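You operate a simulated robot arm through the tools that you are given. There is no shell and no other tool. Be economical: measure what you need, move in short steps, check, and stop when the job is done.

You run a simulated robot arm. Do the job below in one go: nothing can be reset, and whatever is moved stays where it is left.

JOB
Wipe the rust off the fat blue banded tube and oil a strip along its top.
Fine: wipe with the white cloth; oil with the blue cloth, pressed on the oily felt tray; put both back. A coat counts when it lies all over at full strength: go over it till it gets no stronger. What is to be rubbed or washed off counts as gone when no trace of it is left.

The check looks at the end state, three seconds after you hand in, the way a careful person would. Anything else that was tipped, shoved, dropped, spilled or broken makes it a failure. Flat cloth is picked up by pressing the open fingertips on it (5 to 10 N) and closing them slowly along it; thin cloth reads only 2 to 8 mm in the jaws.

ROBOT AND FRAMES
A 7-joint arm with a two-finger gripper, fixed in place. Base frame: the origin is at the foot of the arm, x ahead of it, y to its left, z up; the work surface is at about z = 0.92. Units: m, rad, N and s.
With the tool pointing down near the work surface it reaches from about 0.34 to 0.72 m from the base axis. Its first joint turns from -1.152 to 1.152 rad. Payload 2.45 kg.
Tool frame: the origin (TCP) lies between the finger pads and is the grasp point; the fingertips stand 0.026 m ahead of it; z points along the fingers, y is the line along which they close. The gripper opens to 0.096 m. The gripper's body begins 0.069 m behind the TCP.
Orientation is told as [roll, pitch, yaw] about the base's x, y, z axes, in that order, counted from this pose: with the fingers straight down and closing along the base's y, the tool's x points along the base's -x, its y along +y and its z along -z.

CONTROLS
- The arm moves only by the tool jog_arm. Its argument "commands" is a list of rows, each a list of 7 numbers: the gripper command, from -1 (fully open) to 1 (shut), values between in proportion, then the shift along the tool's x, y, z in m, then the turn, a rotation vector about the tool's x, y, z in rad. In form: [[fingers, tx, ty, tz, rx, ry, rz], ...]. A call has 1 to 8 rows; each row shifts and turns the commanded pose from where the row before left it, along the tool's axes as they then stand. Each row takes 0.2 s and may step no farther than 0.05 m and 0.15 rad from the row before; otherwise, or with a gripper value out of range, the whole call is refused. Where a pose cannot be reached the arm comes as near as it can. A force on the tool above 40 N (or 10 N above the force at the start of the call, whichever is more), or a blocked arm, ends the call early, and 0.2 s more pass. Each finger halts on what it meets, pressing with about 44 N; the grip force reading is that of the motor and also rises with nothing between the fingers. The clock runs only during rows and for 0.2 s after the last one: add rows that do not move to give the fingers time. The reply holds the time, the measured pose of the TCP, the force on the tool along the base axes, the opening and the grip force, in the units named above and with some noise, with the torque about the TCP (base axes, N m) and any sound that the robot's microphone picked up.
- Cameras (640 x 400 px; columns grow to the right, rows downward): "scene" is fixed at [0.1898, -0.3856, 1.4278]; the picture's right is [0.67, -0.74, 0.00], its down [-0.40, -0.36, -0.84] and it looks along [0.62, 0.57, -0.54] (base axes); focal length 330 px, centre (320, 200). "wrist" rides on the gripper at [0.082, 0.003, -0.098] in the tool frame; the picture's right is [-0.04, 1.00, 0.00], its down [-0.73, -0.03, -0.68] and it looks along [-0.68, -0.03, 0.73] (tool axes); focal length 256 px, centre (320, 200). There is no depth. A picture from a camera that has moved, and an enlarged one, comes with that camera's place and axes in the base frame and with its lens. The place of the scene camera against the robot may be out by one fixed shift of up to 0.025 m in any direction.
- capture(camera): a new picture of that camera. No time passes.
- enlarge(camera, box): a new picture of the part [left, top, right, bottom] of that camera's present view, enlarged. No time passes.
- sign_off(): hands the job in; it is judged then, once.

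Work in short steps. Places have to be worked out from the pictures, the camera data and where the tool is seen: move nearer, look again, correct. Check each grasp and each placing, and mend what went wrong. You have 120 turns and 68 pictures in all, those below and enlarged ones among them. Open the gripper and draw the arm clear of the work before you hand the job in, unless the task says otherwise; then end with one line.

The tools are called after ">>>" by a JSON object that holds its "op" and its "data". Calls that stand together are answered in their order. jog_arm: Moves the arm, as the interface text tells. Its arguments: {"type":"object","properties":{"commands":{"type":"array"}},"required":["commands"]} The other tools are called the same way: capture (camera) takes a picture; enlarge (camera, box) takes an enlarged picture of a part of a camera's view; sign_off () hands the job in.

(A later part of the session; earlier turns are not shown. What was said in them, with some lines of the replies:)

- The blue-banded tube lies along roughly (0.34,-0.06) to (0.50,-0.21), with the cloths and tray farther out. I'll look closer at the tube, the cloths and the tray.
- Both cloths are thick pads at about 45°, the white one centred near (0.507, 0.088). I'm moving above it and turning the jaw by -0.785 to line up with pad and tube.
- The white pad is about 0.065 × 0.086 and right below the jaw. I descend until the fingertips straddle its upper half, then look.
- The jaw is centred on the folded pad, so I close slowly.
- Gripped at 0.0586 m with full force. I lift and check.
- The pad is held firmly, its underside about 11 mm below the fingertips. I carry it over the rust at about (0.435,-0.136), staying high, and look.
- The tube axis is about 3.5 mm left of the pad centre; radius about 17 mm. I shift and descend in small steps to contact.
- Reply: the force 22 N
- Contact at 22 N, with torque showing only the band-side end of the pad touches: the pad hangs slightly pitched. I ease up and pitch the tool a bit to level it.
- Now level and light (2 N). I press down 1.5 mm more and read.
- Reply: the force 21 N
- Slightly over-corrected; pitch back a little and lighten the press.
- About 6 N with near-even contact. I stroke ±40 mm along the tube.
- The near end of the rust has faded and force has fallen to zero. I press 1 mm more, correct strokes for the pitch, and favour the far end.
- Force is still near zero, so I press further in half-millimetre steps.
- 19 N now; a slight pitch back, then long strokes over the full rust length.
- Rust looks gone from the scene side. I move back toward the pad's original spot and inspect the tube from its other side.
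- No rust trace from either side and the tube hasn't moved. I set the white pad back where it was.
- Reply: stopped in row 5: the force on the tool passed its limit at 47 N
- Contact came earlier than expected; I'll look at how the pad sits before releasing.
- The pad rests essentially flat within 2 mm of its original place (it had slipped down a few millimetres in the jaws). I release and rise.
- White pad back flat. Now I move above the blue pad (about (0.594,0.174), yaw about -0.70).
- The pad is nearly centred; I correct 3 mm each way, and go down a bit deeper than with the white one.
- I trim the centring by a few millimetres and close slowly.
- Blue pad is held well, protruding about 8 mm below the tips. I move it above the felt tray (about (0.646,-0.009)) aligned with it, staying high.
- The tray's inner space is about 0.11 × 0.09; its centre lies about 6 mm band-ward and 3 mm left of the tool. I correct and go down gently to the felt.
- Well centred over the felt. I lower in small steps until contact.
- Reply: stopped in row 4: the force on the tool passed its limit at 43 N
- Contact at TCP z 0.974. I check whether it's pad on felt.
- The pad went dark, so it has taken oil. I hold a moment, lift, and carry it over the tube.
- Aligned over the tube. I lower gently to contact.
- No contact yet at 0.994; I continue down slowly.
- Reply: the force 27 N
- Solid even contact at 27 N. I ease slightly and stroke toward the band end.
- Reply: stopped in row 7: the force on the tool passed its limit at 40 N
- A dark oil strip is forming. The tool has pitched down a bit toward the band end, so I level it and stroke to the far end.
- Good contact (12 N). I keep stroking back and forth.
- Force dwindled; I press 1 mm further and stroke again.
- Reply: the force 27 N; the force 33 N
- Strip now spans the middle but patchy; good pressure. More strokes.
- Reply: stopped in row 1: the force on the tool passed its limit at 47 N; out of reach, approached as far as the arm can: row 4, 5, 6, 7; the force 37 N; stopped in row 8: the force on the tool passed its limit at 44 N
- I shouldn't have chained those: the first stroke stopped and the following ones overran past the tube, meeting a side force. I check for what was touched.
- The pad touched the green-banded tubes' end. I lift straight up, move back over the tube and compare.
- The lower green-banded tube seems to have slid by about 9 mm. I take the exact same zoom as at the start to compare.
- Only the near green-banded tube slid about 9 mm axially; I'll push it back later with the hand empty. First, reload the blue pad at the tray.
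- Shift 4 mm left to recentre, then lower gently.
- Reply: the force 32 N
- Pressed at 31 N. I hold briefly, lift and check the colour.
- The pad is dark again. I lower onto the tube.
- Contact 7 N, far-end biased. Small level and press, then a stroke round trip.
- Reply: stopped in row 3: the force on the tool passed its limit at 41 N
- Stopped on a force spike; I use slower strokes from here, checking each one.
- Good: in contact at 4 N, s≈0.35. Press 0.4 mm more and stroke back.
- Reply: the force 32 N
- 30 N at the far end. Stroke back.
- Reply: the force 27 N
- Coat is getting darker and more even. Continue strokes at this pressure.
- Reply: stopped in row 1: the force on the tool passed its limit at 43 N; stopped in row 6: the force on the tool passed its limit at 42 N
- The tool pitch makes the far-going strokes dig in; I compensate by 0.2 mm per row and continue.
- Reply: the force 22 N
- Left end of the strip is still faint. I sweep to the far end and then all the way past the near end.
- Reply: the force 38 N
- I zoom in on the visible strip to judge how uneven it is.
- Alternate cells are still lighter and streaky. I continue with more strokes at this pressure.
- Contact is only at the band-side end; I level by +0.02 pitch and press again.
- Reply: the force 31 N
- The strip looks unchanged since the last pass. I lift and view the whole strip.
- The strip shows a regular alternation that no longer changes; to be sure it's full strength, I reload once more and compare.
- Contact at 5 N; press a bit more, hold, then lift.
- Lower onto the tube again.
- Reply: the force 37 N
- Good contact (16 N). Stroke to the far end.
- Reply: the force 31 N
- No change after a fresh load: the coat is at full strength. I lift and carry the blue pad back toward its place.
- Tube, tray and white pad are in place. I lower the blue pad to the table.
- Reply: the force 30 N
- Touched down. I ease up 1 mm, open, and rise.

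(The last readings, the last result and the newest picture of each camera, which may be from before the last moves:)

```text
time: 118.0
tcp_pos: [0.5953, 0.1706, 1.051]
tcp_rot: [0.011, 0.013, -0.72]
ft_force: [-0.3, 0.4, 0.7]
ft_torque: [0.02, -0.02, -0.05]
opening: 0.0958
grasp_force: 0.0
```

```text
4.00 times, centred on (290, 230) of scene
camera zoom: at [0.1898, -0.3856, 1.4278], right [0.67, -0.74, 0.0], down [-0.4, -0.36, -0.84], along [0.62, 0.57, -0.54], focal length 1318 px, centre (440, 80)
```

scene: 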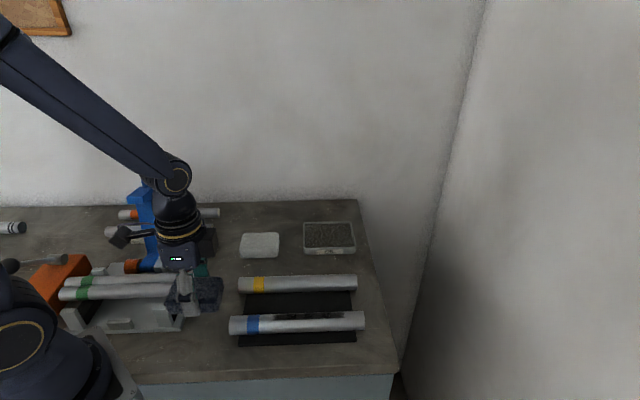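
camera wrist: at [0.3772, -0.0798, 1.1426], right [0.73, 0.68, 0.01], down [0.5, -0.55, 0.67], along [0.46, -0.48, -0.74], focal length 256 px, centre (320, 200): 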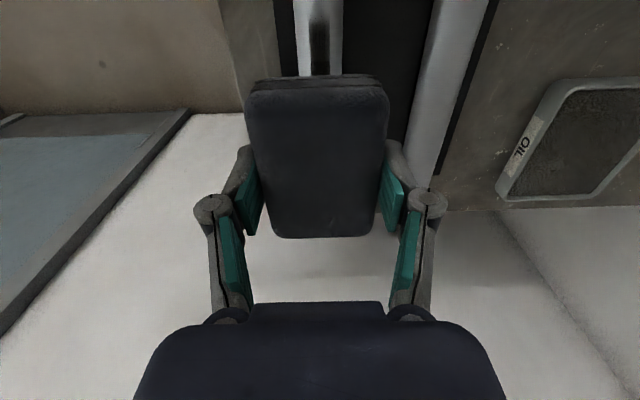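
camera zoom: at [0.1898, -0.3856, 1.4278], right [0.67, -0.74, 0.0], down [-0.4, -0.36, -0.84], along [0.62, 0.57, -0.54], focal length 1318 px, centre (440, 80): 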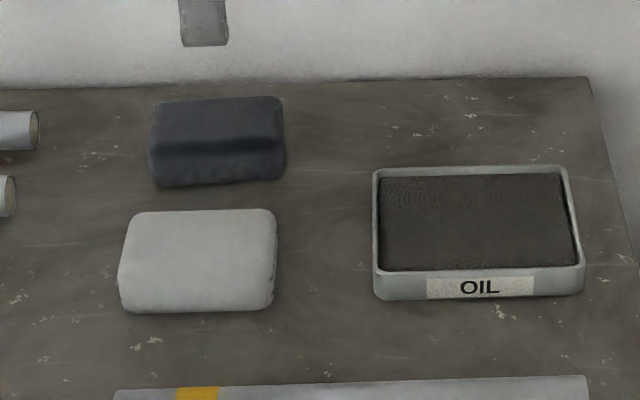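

Blue pad lies flat in its place. Now, to undo the slid green-banded tube, I close the fingers, level the tool and move above the tube's end to look.

>>> {"op": "jog_arm", "data": {"commands": [[-1, 0, 0, -0.04, 0, -0.017, 0.065], [0, 0.0067, -0.043, 0, 0, 0, 0], [1, 0.0067, -0.043, 0, 0, 0, 0], [1, 0.0067, -0.043, 0, 0, 0, 0], [1, 0.0067, -0.043, 0, 0, 0, 0], [1, 0.0067, -0.043, 0, 0, 0, 0], [1, 0.0067, -0.043, 0, 0, 0, 0], [1, 0, 0, 0, 0, 0, 0]]}}

>>> {"op": "capture", "data": {"camera": "wrist"}}

```text
time: 119.8
tcp_pos: [0.3817, 0.0144, 1.0895]
tcp_rot: [0.013, -0.004, -0.787]
ft_force: [-0.2, 0.4, -0.5]
ft_torque: [-0.02, 0.0, 0.02]
opening: 0.0003
grasp_force: 28.9
```

```text
11 pictures are left
camera wrist: at [0.3268, 0.075, 1.1872], right [0.73, 0.68, 0.01], down [0.49, -0.54, 0.68], along [0.47, -0.5, -0.73], focal length 256 px, centre (320, 200)
```

wrist: 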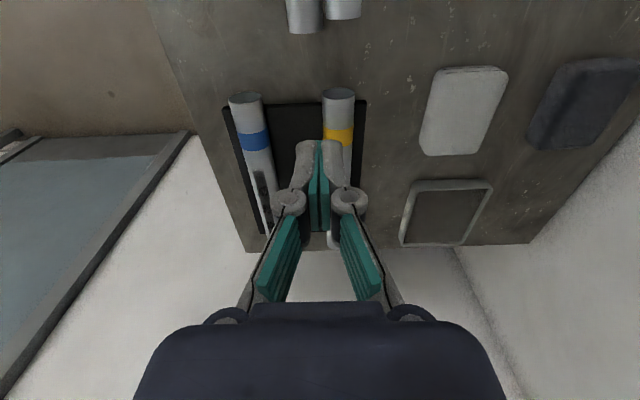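

The near tube's end is about 9 mm, its neighbour about 2 mm, beyond the originally flush position. I set the fingers one tube spacing apart, and come down beyond both ends, clear of them.

>>> {"op": "jog_arm", "data": {"commands": [[0.6, 0.002, 0.007, 0.03, 0, 0, 0], [0.6, 0, 0, 0.03, 0, 0, 0], [0.6, 0, 0, 0.03, 0, 0, 0], [0.6, 0, 0, 0.0185, 0, 0, 0], [0.6, 0, 0, 0, 0, 0, 0]]}}

>>> {"op": "capture", "data": {"camera": "wrist"}}

>>> {"op": "enlarge", "data": {"camera": "scene", "box": [130, 230, 250, 320]}}

```text
time: 121.0
tcp_pos: [0.3877, 0.0228, 0.9791]
tcp_rot: [0.013, -0.005, -0.786]
ft_force: [-1.2, 1.3, 6.6]
ft_torque: [0.05, -0.1, 0.07]
opening: 0.0202
grasp_force: 0.5
```

```text
10 pictures are left
camera wrist: at [0.332, 0.0816, 1.078], right [0.73, 0.68, 0.01], down [0.49, -0.54, 0.68], along [0.47, -0.49, -0.73], focal length 256 px, centre (320, 200)
```

wrist: 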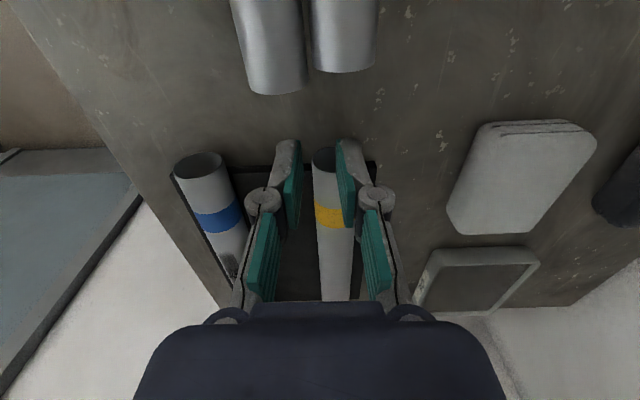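

```text
4.44 times, centred on (190, 275) of scene
camera zoom: at [0.1897, -0.3856, 1.4278], right [0.67, -0.74, 0.0], down [-0.4, -0.36, -0.84], along [0.62, 0.57, -0.54], focal length 1465 px, centre (898, -133)
```

zoom: 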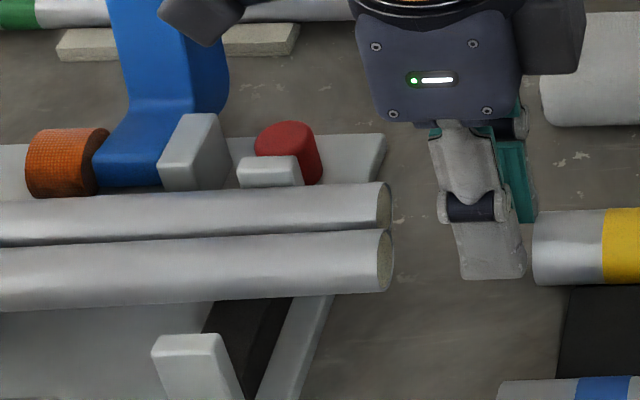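

Ends measured at s≈0.219 (near) and 0.211 (neighbour); fingers are about 27 mm away from contact. I approach slowly.

>>> {"op": "jog_arm", "data": {"commands": [[0.6, 0.008, -0.003, 0, 0, 0, 0], [0.6, 0.008, 0, 0, 0, 0, 0], [0.6, 0.006, 0, 0, 0, 0, 0], [0.6, 0, 0, 0, 0, 0, 0]]}}

>>> {"op": "enlarge", "data": {"camera": "scene", "box": [130, 230, 250, 320]}}

```text
time: 122.0
tcp_pos: [0.3677, 0.0358, 0.9801]
tcp_rot: [0.012, -0.004, -0.785]
ft_force: [0.1, 0.2, -0.7]
ft_torque: [-0.02, 0.02, 0.01]
opening: 0.0192
grasp_force: 0.1
```

```text
4.44 times, centred on (190, 275) of scene
camera zoom: at [0.1898, -0.3856, 1.4278], right [0.67, -0.74, 0.0], down [-0.4, -0.36, -0.84], along [0.62, 0.57, -0.54], focal length 1465 px, centre (898, -133)
```

zoom: 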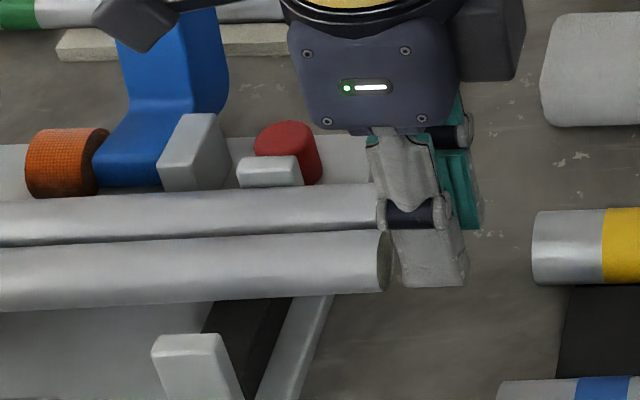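

Fingers a few mm from the end. I push in small steps, about 8 mm of tube travel.

>>> {"op": "jog_arm", "data": {"commands": [[0.6, 0.003, 0, 0, 0, 0, 0], [0.6, 0.003, 0, 0, 0, 0, 0], [0.6, 0.002, 0, 0, 0, 0, 0], [0.6, 0.002, 0, 0, 0, 0, 0], [0.6, 0, 0, 0, 0, 0, 0]]}}

>>> {"op": "enlarge", "data": {"camera": "scene", "box": [130, 230, 250, 320]}}

```text
time: 123.2
tcp_pos: [0.3638, 0.0433, 0.9794]
tcp_rot: [0.012, -0.005, -0.786]
ft_force: [0.2, -0.1, -0.1]
ft_torque: [0.01, -0.01, 0.04]
opening: 0.0194
grasp_force: 0.0
```

```text
4.44 times, centred on (190, 275) of scene
camera zoom: at [0.1898, -0.3856, 1.4278], right [0.67, -0.74, 0.0], down [-0.4, -0.36, -0.84], along [0.62, 0.57, -0.54], focal length 1465 px, centre (898, -133)
```

zoom: 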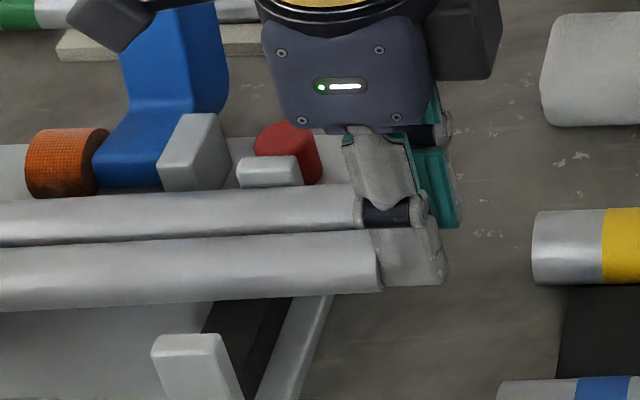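

It slid back about 4 mm; about 4.5 mm more to go.

>>> {"op": "jog_arm", "data": {"commands": [[0.6, 0.0025, 0, 0, 0, 0, 0], [0.6, 0.002, 0, 0, 0, 0, 0], [0.6, 0, 0, 0, 0, 0, 0]]}}

>>> {"op": "enlarge", "data": {"camera": "scene", "box": [130, 230, 250, 320]}}

```text
time: 124.0
tcp_pos: [0.3594, 0.0468, 0.9792]
tcp_rot: [0.014, -0.003, -0.785]
ft_force: [-0.2, 0.1, -0.1]
ft_torque: [-0.02, 0.01, 0.01]
opening: 0.019
grasp_force: 0.1
```

```text
4.44 times, centred on (190, 275) of scene
camera zoom: at [0.1898, -0.3856, 1.4278], right [0.67, -0.74, 0.0], down [-0.4, -0.36, -0.84], along [0.62, 0.57, -0.54], focal length 1465 px, centre (898, -133)
```

zoom: 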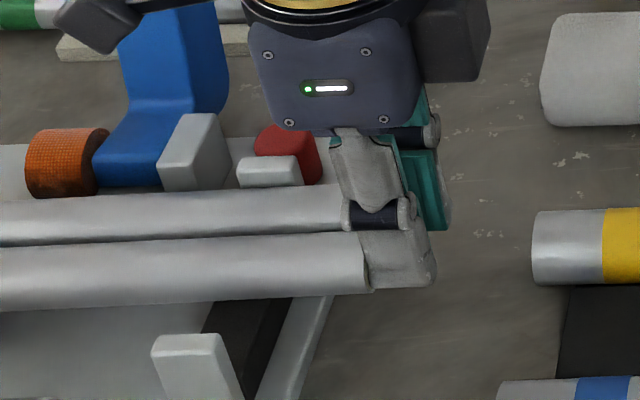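

The end is back at its original image position. I retreat 15 mm, rise, open the gripper, and take a final look.

>>> {"op": "jog_arm", "data": {"commands": [[0.6, -0.007, 0, 0, 0, 0, 0], [0.6, -0.007, 0, 0, 0, 0, 0], [0.6, 0, 0, -0.03, 0, 0, 0], [0.6, 0, 0, -0.045, 0, 0, 0], [0.6, 0, 0, -0.045, 0, 0, 0], [-1, -0.02, 0.03, -0.03, 0, 0, 0], [-1, -0.02, 0.03, -0.03, 0, 0, 0], [-1, -0.02, 0.03, -0.03, 0, 0, 0]]}}

>>> {"op": "jog_arm", "data": {"commands": [[-1, -0.02, 0.03, -0.03, 0, 0, 0], [-1, -0.02, 0.03, -0.03, 0, 0, 0], [-1, 0, 0, 0, 0, 0, 0], [-1, 0, 0, 0, 0, 0, 0]]}}

>>> {"op": "capture", "data": {"camera": "scene"}}

>>> {"op": "enlarge", "data": {"camera": "scene", "box": [220, 190, 380, 350]}}

>>> {"op": "enlarge", "data": {"camera": "scene", "box": [0, 190, 240, 340]}}

```text
time: 125.8
tcp_pos: [0.4752, 0.0569, 1.1913]
tcp_rot: [0.01, -0.003, -0.785]
ft_force: [-0.2, -0.1, -0.2]
ft_torque: [0.03, 0.05, -0.02]
opening: 0.093
grasp_force: 0.0
```

```text
time: 126.8
tcp_pos: [0.541, 0.0726, 1.2508]
tcp_rot: [0.012, -0.003, -0.784]
ft_force: [0.0, 0.7, 0.2]
ft_torque: [0.04, 0.01, 0.04]
opening: 0.096
grasp_force: 0.0
```

```text
5 pictures are left
```

scene: 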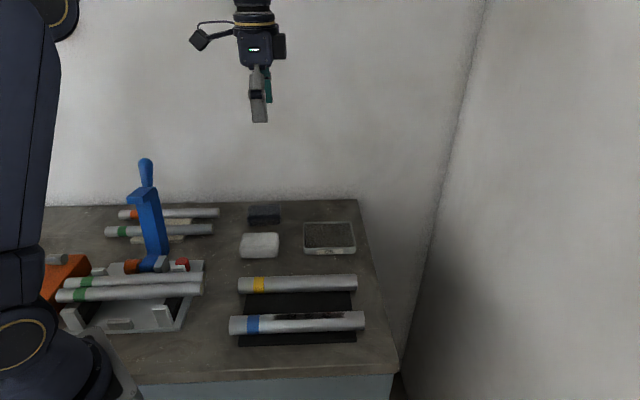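

```text
2.50 times, centred on (300, 270) of scene
camera zoom: at [0.1898, -0.3856, 1.4278], right [0.67, -0.74, 0.0], down [-0.4, -0.36, -0.84], along [0.62, 0.57, -0.54], focal length 824 px, centre (370, 25)
```

zoom: 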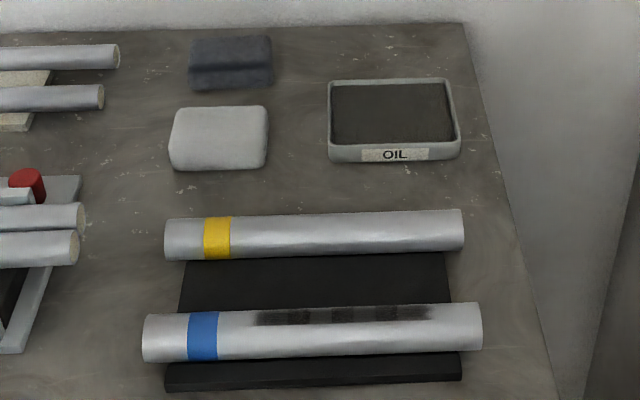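

```text
2.67 times, centred on (120, 265) of scene
camera zoom: at [0.1898, -0.3856, 1.4278], right [0.67, -0.74, 0.0], down [-0.4, -0.36, -0.84], along [0.62, 0.57, -0.54], focal length 879 px, centre (853, 27)
```

zoom: 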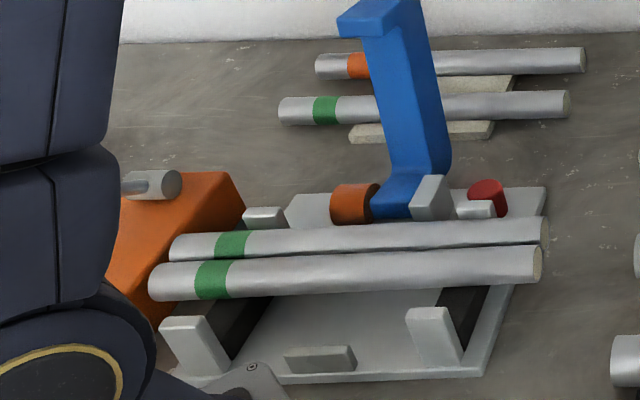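

Near green tube is still about 4 mm off its original spot; everything else is good. I go back for one last gentle 3.5 mm push along the known path.

>>> {"op": "jog_arm", "data": {"commands": [[0.6, 0.0192, -0.0293, 0.03, 0, 0, 0], [0.6, 0.0192, -0.0293, 0.03, 0, 0, 0], [0.6, 0.0192, -0.0293, 0.03, 0, 0, 0], [0.6, 0.0192, -0.0293, 0.03, 0, 0, 0], [0.6, 0.0192, -0.0293, 0.03, 0, 0, 0], [0.6, 0, 0, 0.03, 0, 0, 0], [0.6, 0, 0, 0, 0, 0, 0]]}}

```text
time: 128.4
tcp_pos: [0.3726, 0.0349, 1.0708]
tcp_rot: [0.012, -0.004, -0.787]
ft_force: [0.0, -0.3, 0.1]
ft_torque: [-0.03, -0.01, 0.0]
opening: 0.019
grasp_force: 0.2
```

On the known line (s=0.239). Down beside the ends.

>>> {"op": "jog_arm", "data": {"commands": [[0.6, 0, 0, 0.04, 0, 0, 0], [0.6, 0, 0, 0.03, 0, 0, 0], [0.6, 0, 0, 0.021, 0, 0, 0], [0.6, 0.008, 0, 0, 0, 0, 0], [0.6, 0.006, 0, 0, 0, 0, 0], [0.6, 0, 0, 0, 0, 0, 0]]}}

```text
time: 129.8
tcp_pos: [0.3665, 0.0457, 0.9782]
tcp_rot: [0.012, -0.003, -0.785]
ft_force: [-0.1, -0.8, 0.1]
ft_torque: [0.0, 0.03, -0.04]
opening: 0.0192
grasp_force: 0.0
```

>>> {"op": "jog_arm", "data": {"commands": [[0.6, 0.003, -0.002, 0, 0, 0, 0], [0.6, 0.002, 0, 0, 0, 0, 0], [0.6, 0.002, 0, 0, 0, 0, 0], [0.6, 0.002, 0, 0, 0, 0, 0], [0.6, 0, 0, 0, 0, 0, 0]]}}

```text
time: 131.0
tcp_pos: [0.3581, 0.0498, 0.9776]
tcp_rot: [0.012, -0.004, -0.785]
ft_force: [1.3, 0.0, 1.1]
ft_torque: [-0.03, 0.01, 0.07]
opening: 0.0193
grasp_force: 0.1
```

s=0.218 reached. Retreat the same way and check.

>>> {"op": "jog_arm", "data": {"commands": [[0.6, -0.007, 0, 0, 0, 0, 0], [0.6, -0.007, 0, 0, 0, 0, 0], [0.6, 0, 0, -0.03, 0, 0, 0], [0.6, 0, 0, -0.045, 0, 0, 0], [0.6, 0, 0, -0.045, 0, 0, 0], [-1, -0.02, 0.03, -0.03, 0, 0, 0], [-1, -0.02, 0.03, -0.03, 0, 0, 0], [-1, -0.02, 0.03, -0.03, 0, 0, 0]]}}

>>> {"op": "jog_arm", "data": {"commands": [[-1, -0.02, 0.03, -0.03, 0, 0, 0], [-1, -0.02, 0.03, -0.03, 0, 0, 0], [-1, 0, 0, 0, 0, 0, 0], [-1, 0, 0, 0, 0, 0, 0]]}}

>>> {"op": "enlarge", "data": {"camera": "scene", "box": [220, 190, 380, 350]}}

>>> {"op": "enlarge", "data": {"camera": "scene", "box": [0, 190, 240, 340]}}

```text
time: 132.8
tcp_pos: [0.4701, 0.0618, 1.1904]
tcp_rot: [0.011, -0.005, -0.785]
ft_force: [0.3, 0.4, 0.7]
ft_torque: [-0.02, 0.02, -0.04]
opening: 0.0931
grasp_force: 0.0
```

```text
time: 133.8
tcp_pos: [0.5402, 0.0763, 1.2518]
tcp_rot: [0.009, -0.002, -0.786]
ft_force: [1.0, -0.8, -0.7]
ft_torque: [-0.03, 0.02, -0.01]
opening: 0.0957
grasp_force: 0.0
```

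```text
2.50 times, centred on (300, 270) of scene
camera zoom: at [0.1898, -0.3856, 1.4278], right [0.67, -0.74, 0.0], down [-0.4, -0.36, -0.84], along [0.62, 0.57, -0.54], focal length 824 px, centre (370, 25)
```

zoom: 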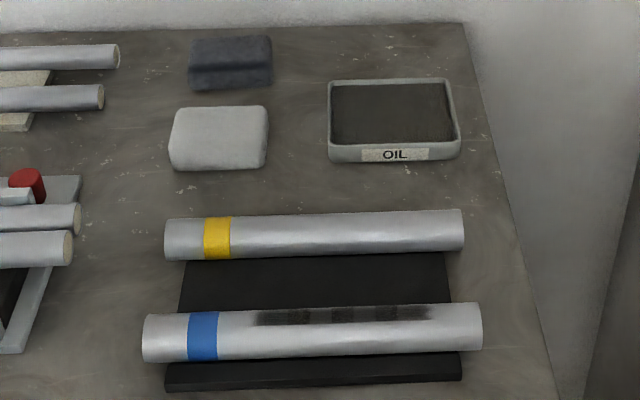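

```text
2.67 times, centred on (120, 265) of scene
camera zoom: at [0.1898, -0.3856, 1.4278], right [0.67, -0.74, 0.0], down [-0.4, -0.36, -0.84], along [0.62, 0.57, -0.54], focal length 879 px, centre (853, 27)
```

zoom: 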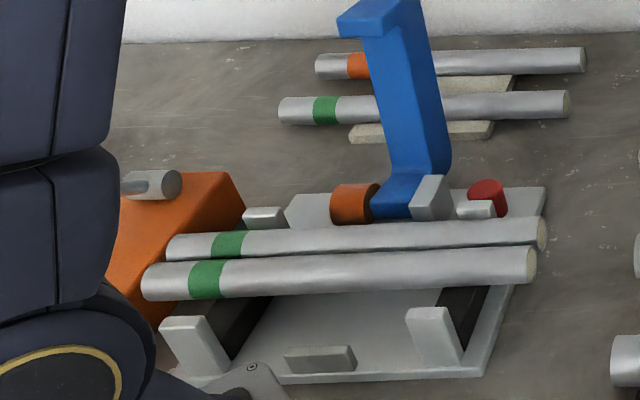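

Both green-banded tubes now match their starting picture (ends at columns 82 and 74). The rust is gone, the oil strip is in place, both pads are back, and the open gripper is clear of the work, so I hand in.

>>> {"op": "sign_off", "data": {}}

```text
The job is handed in.
```

The rust is wiped off the blue-banded tube, the strip along its top is oiled until it got no stronger, and both cloths are back; in one overrun stroke the oil cloth slid the near green-banded tube about 9 mm (its neighbour about 2 mm), and I pushed both back to where they match the starting picture.
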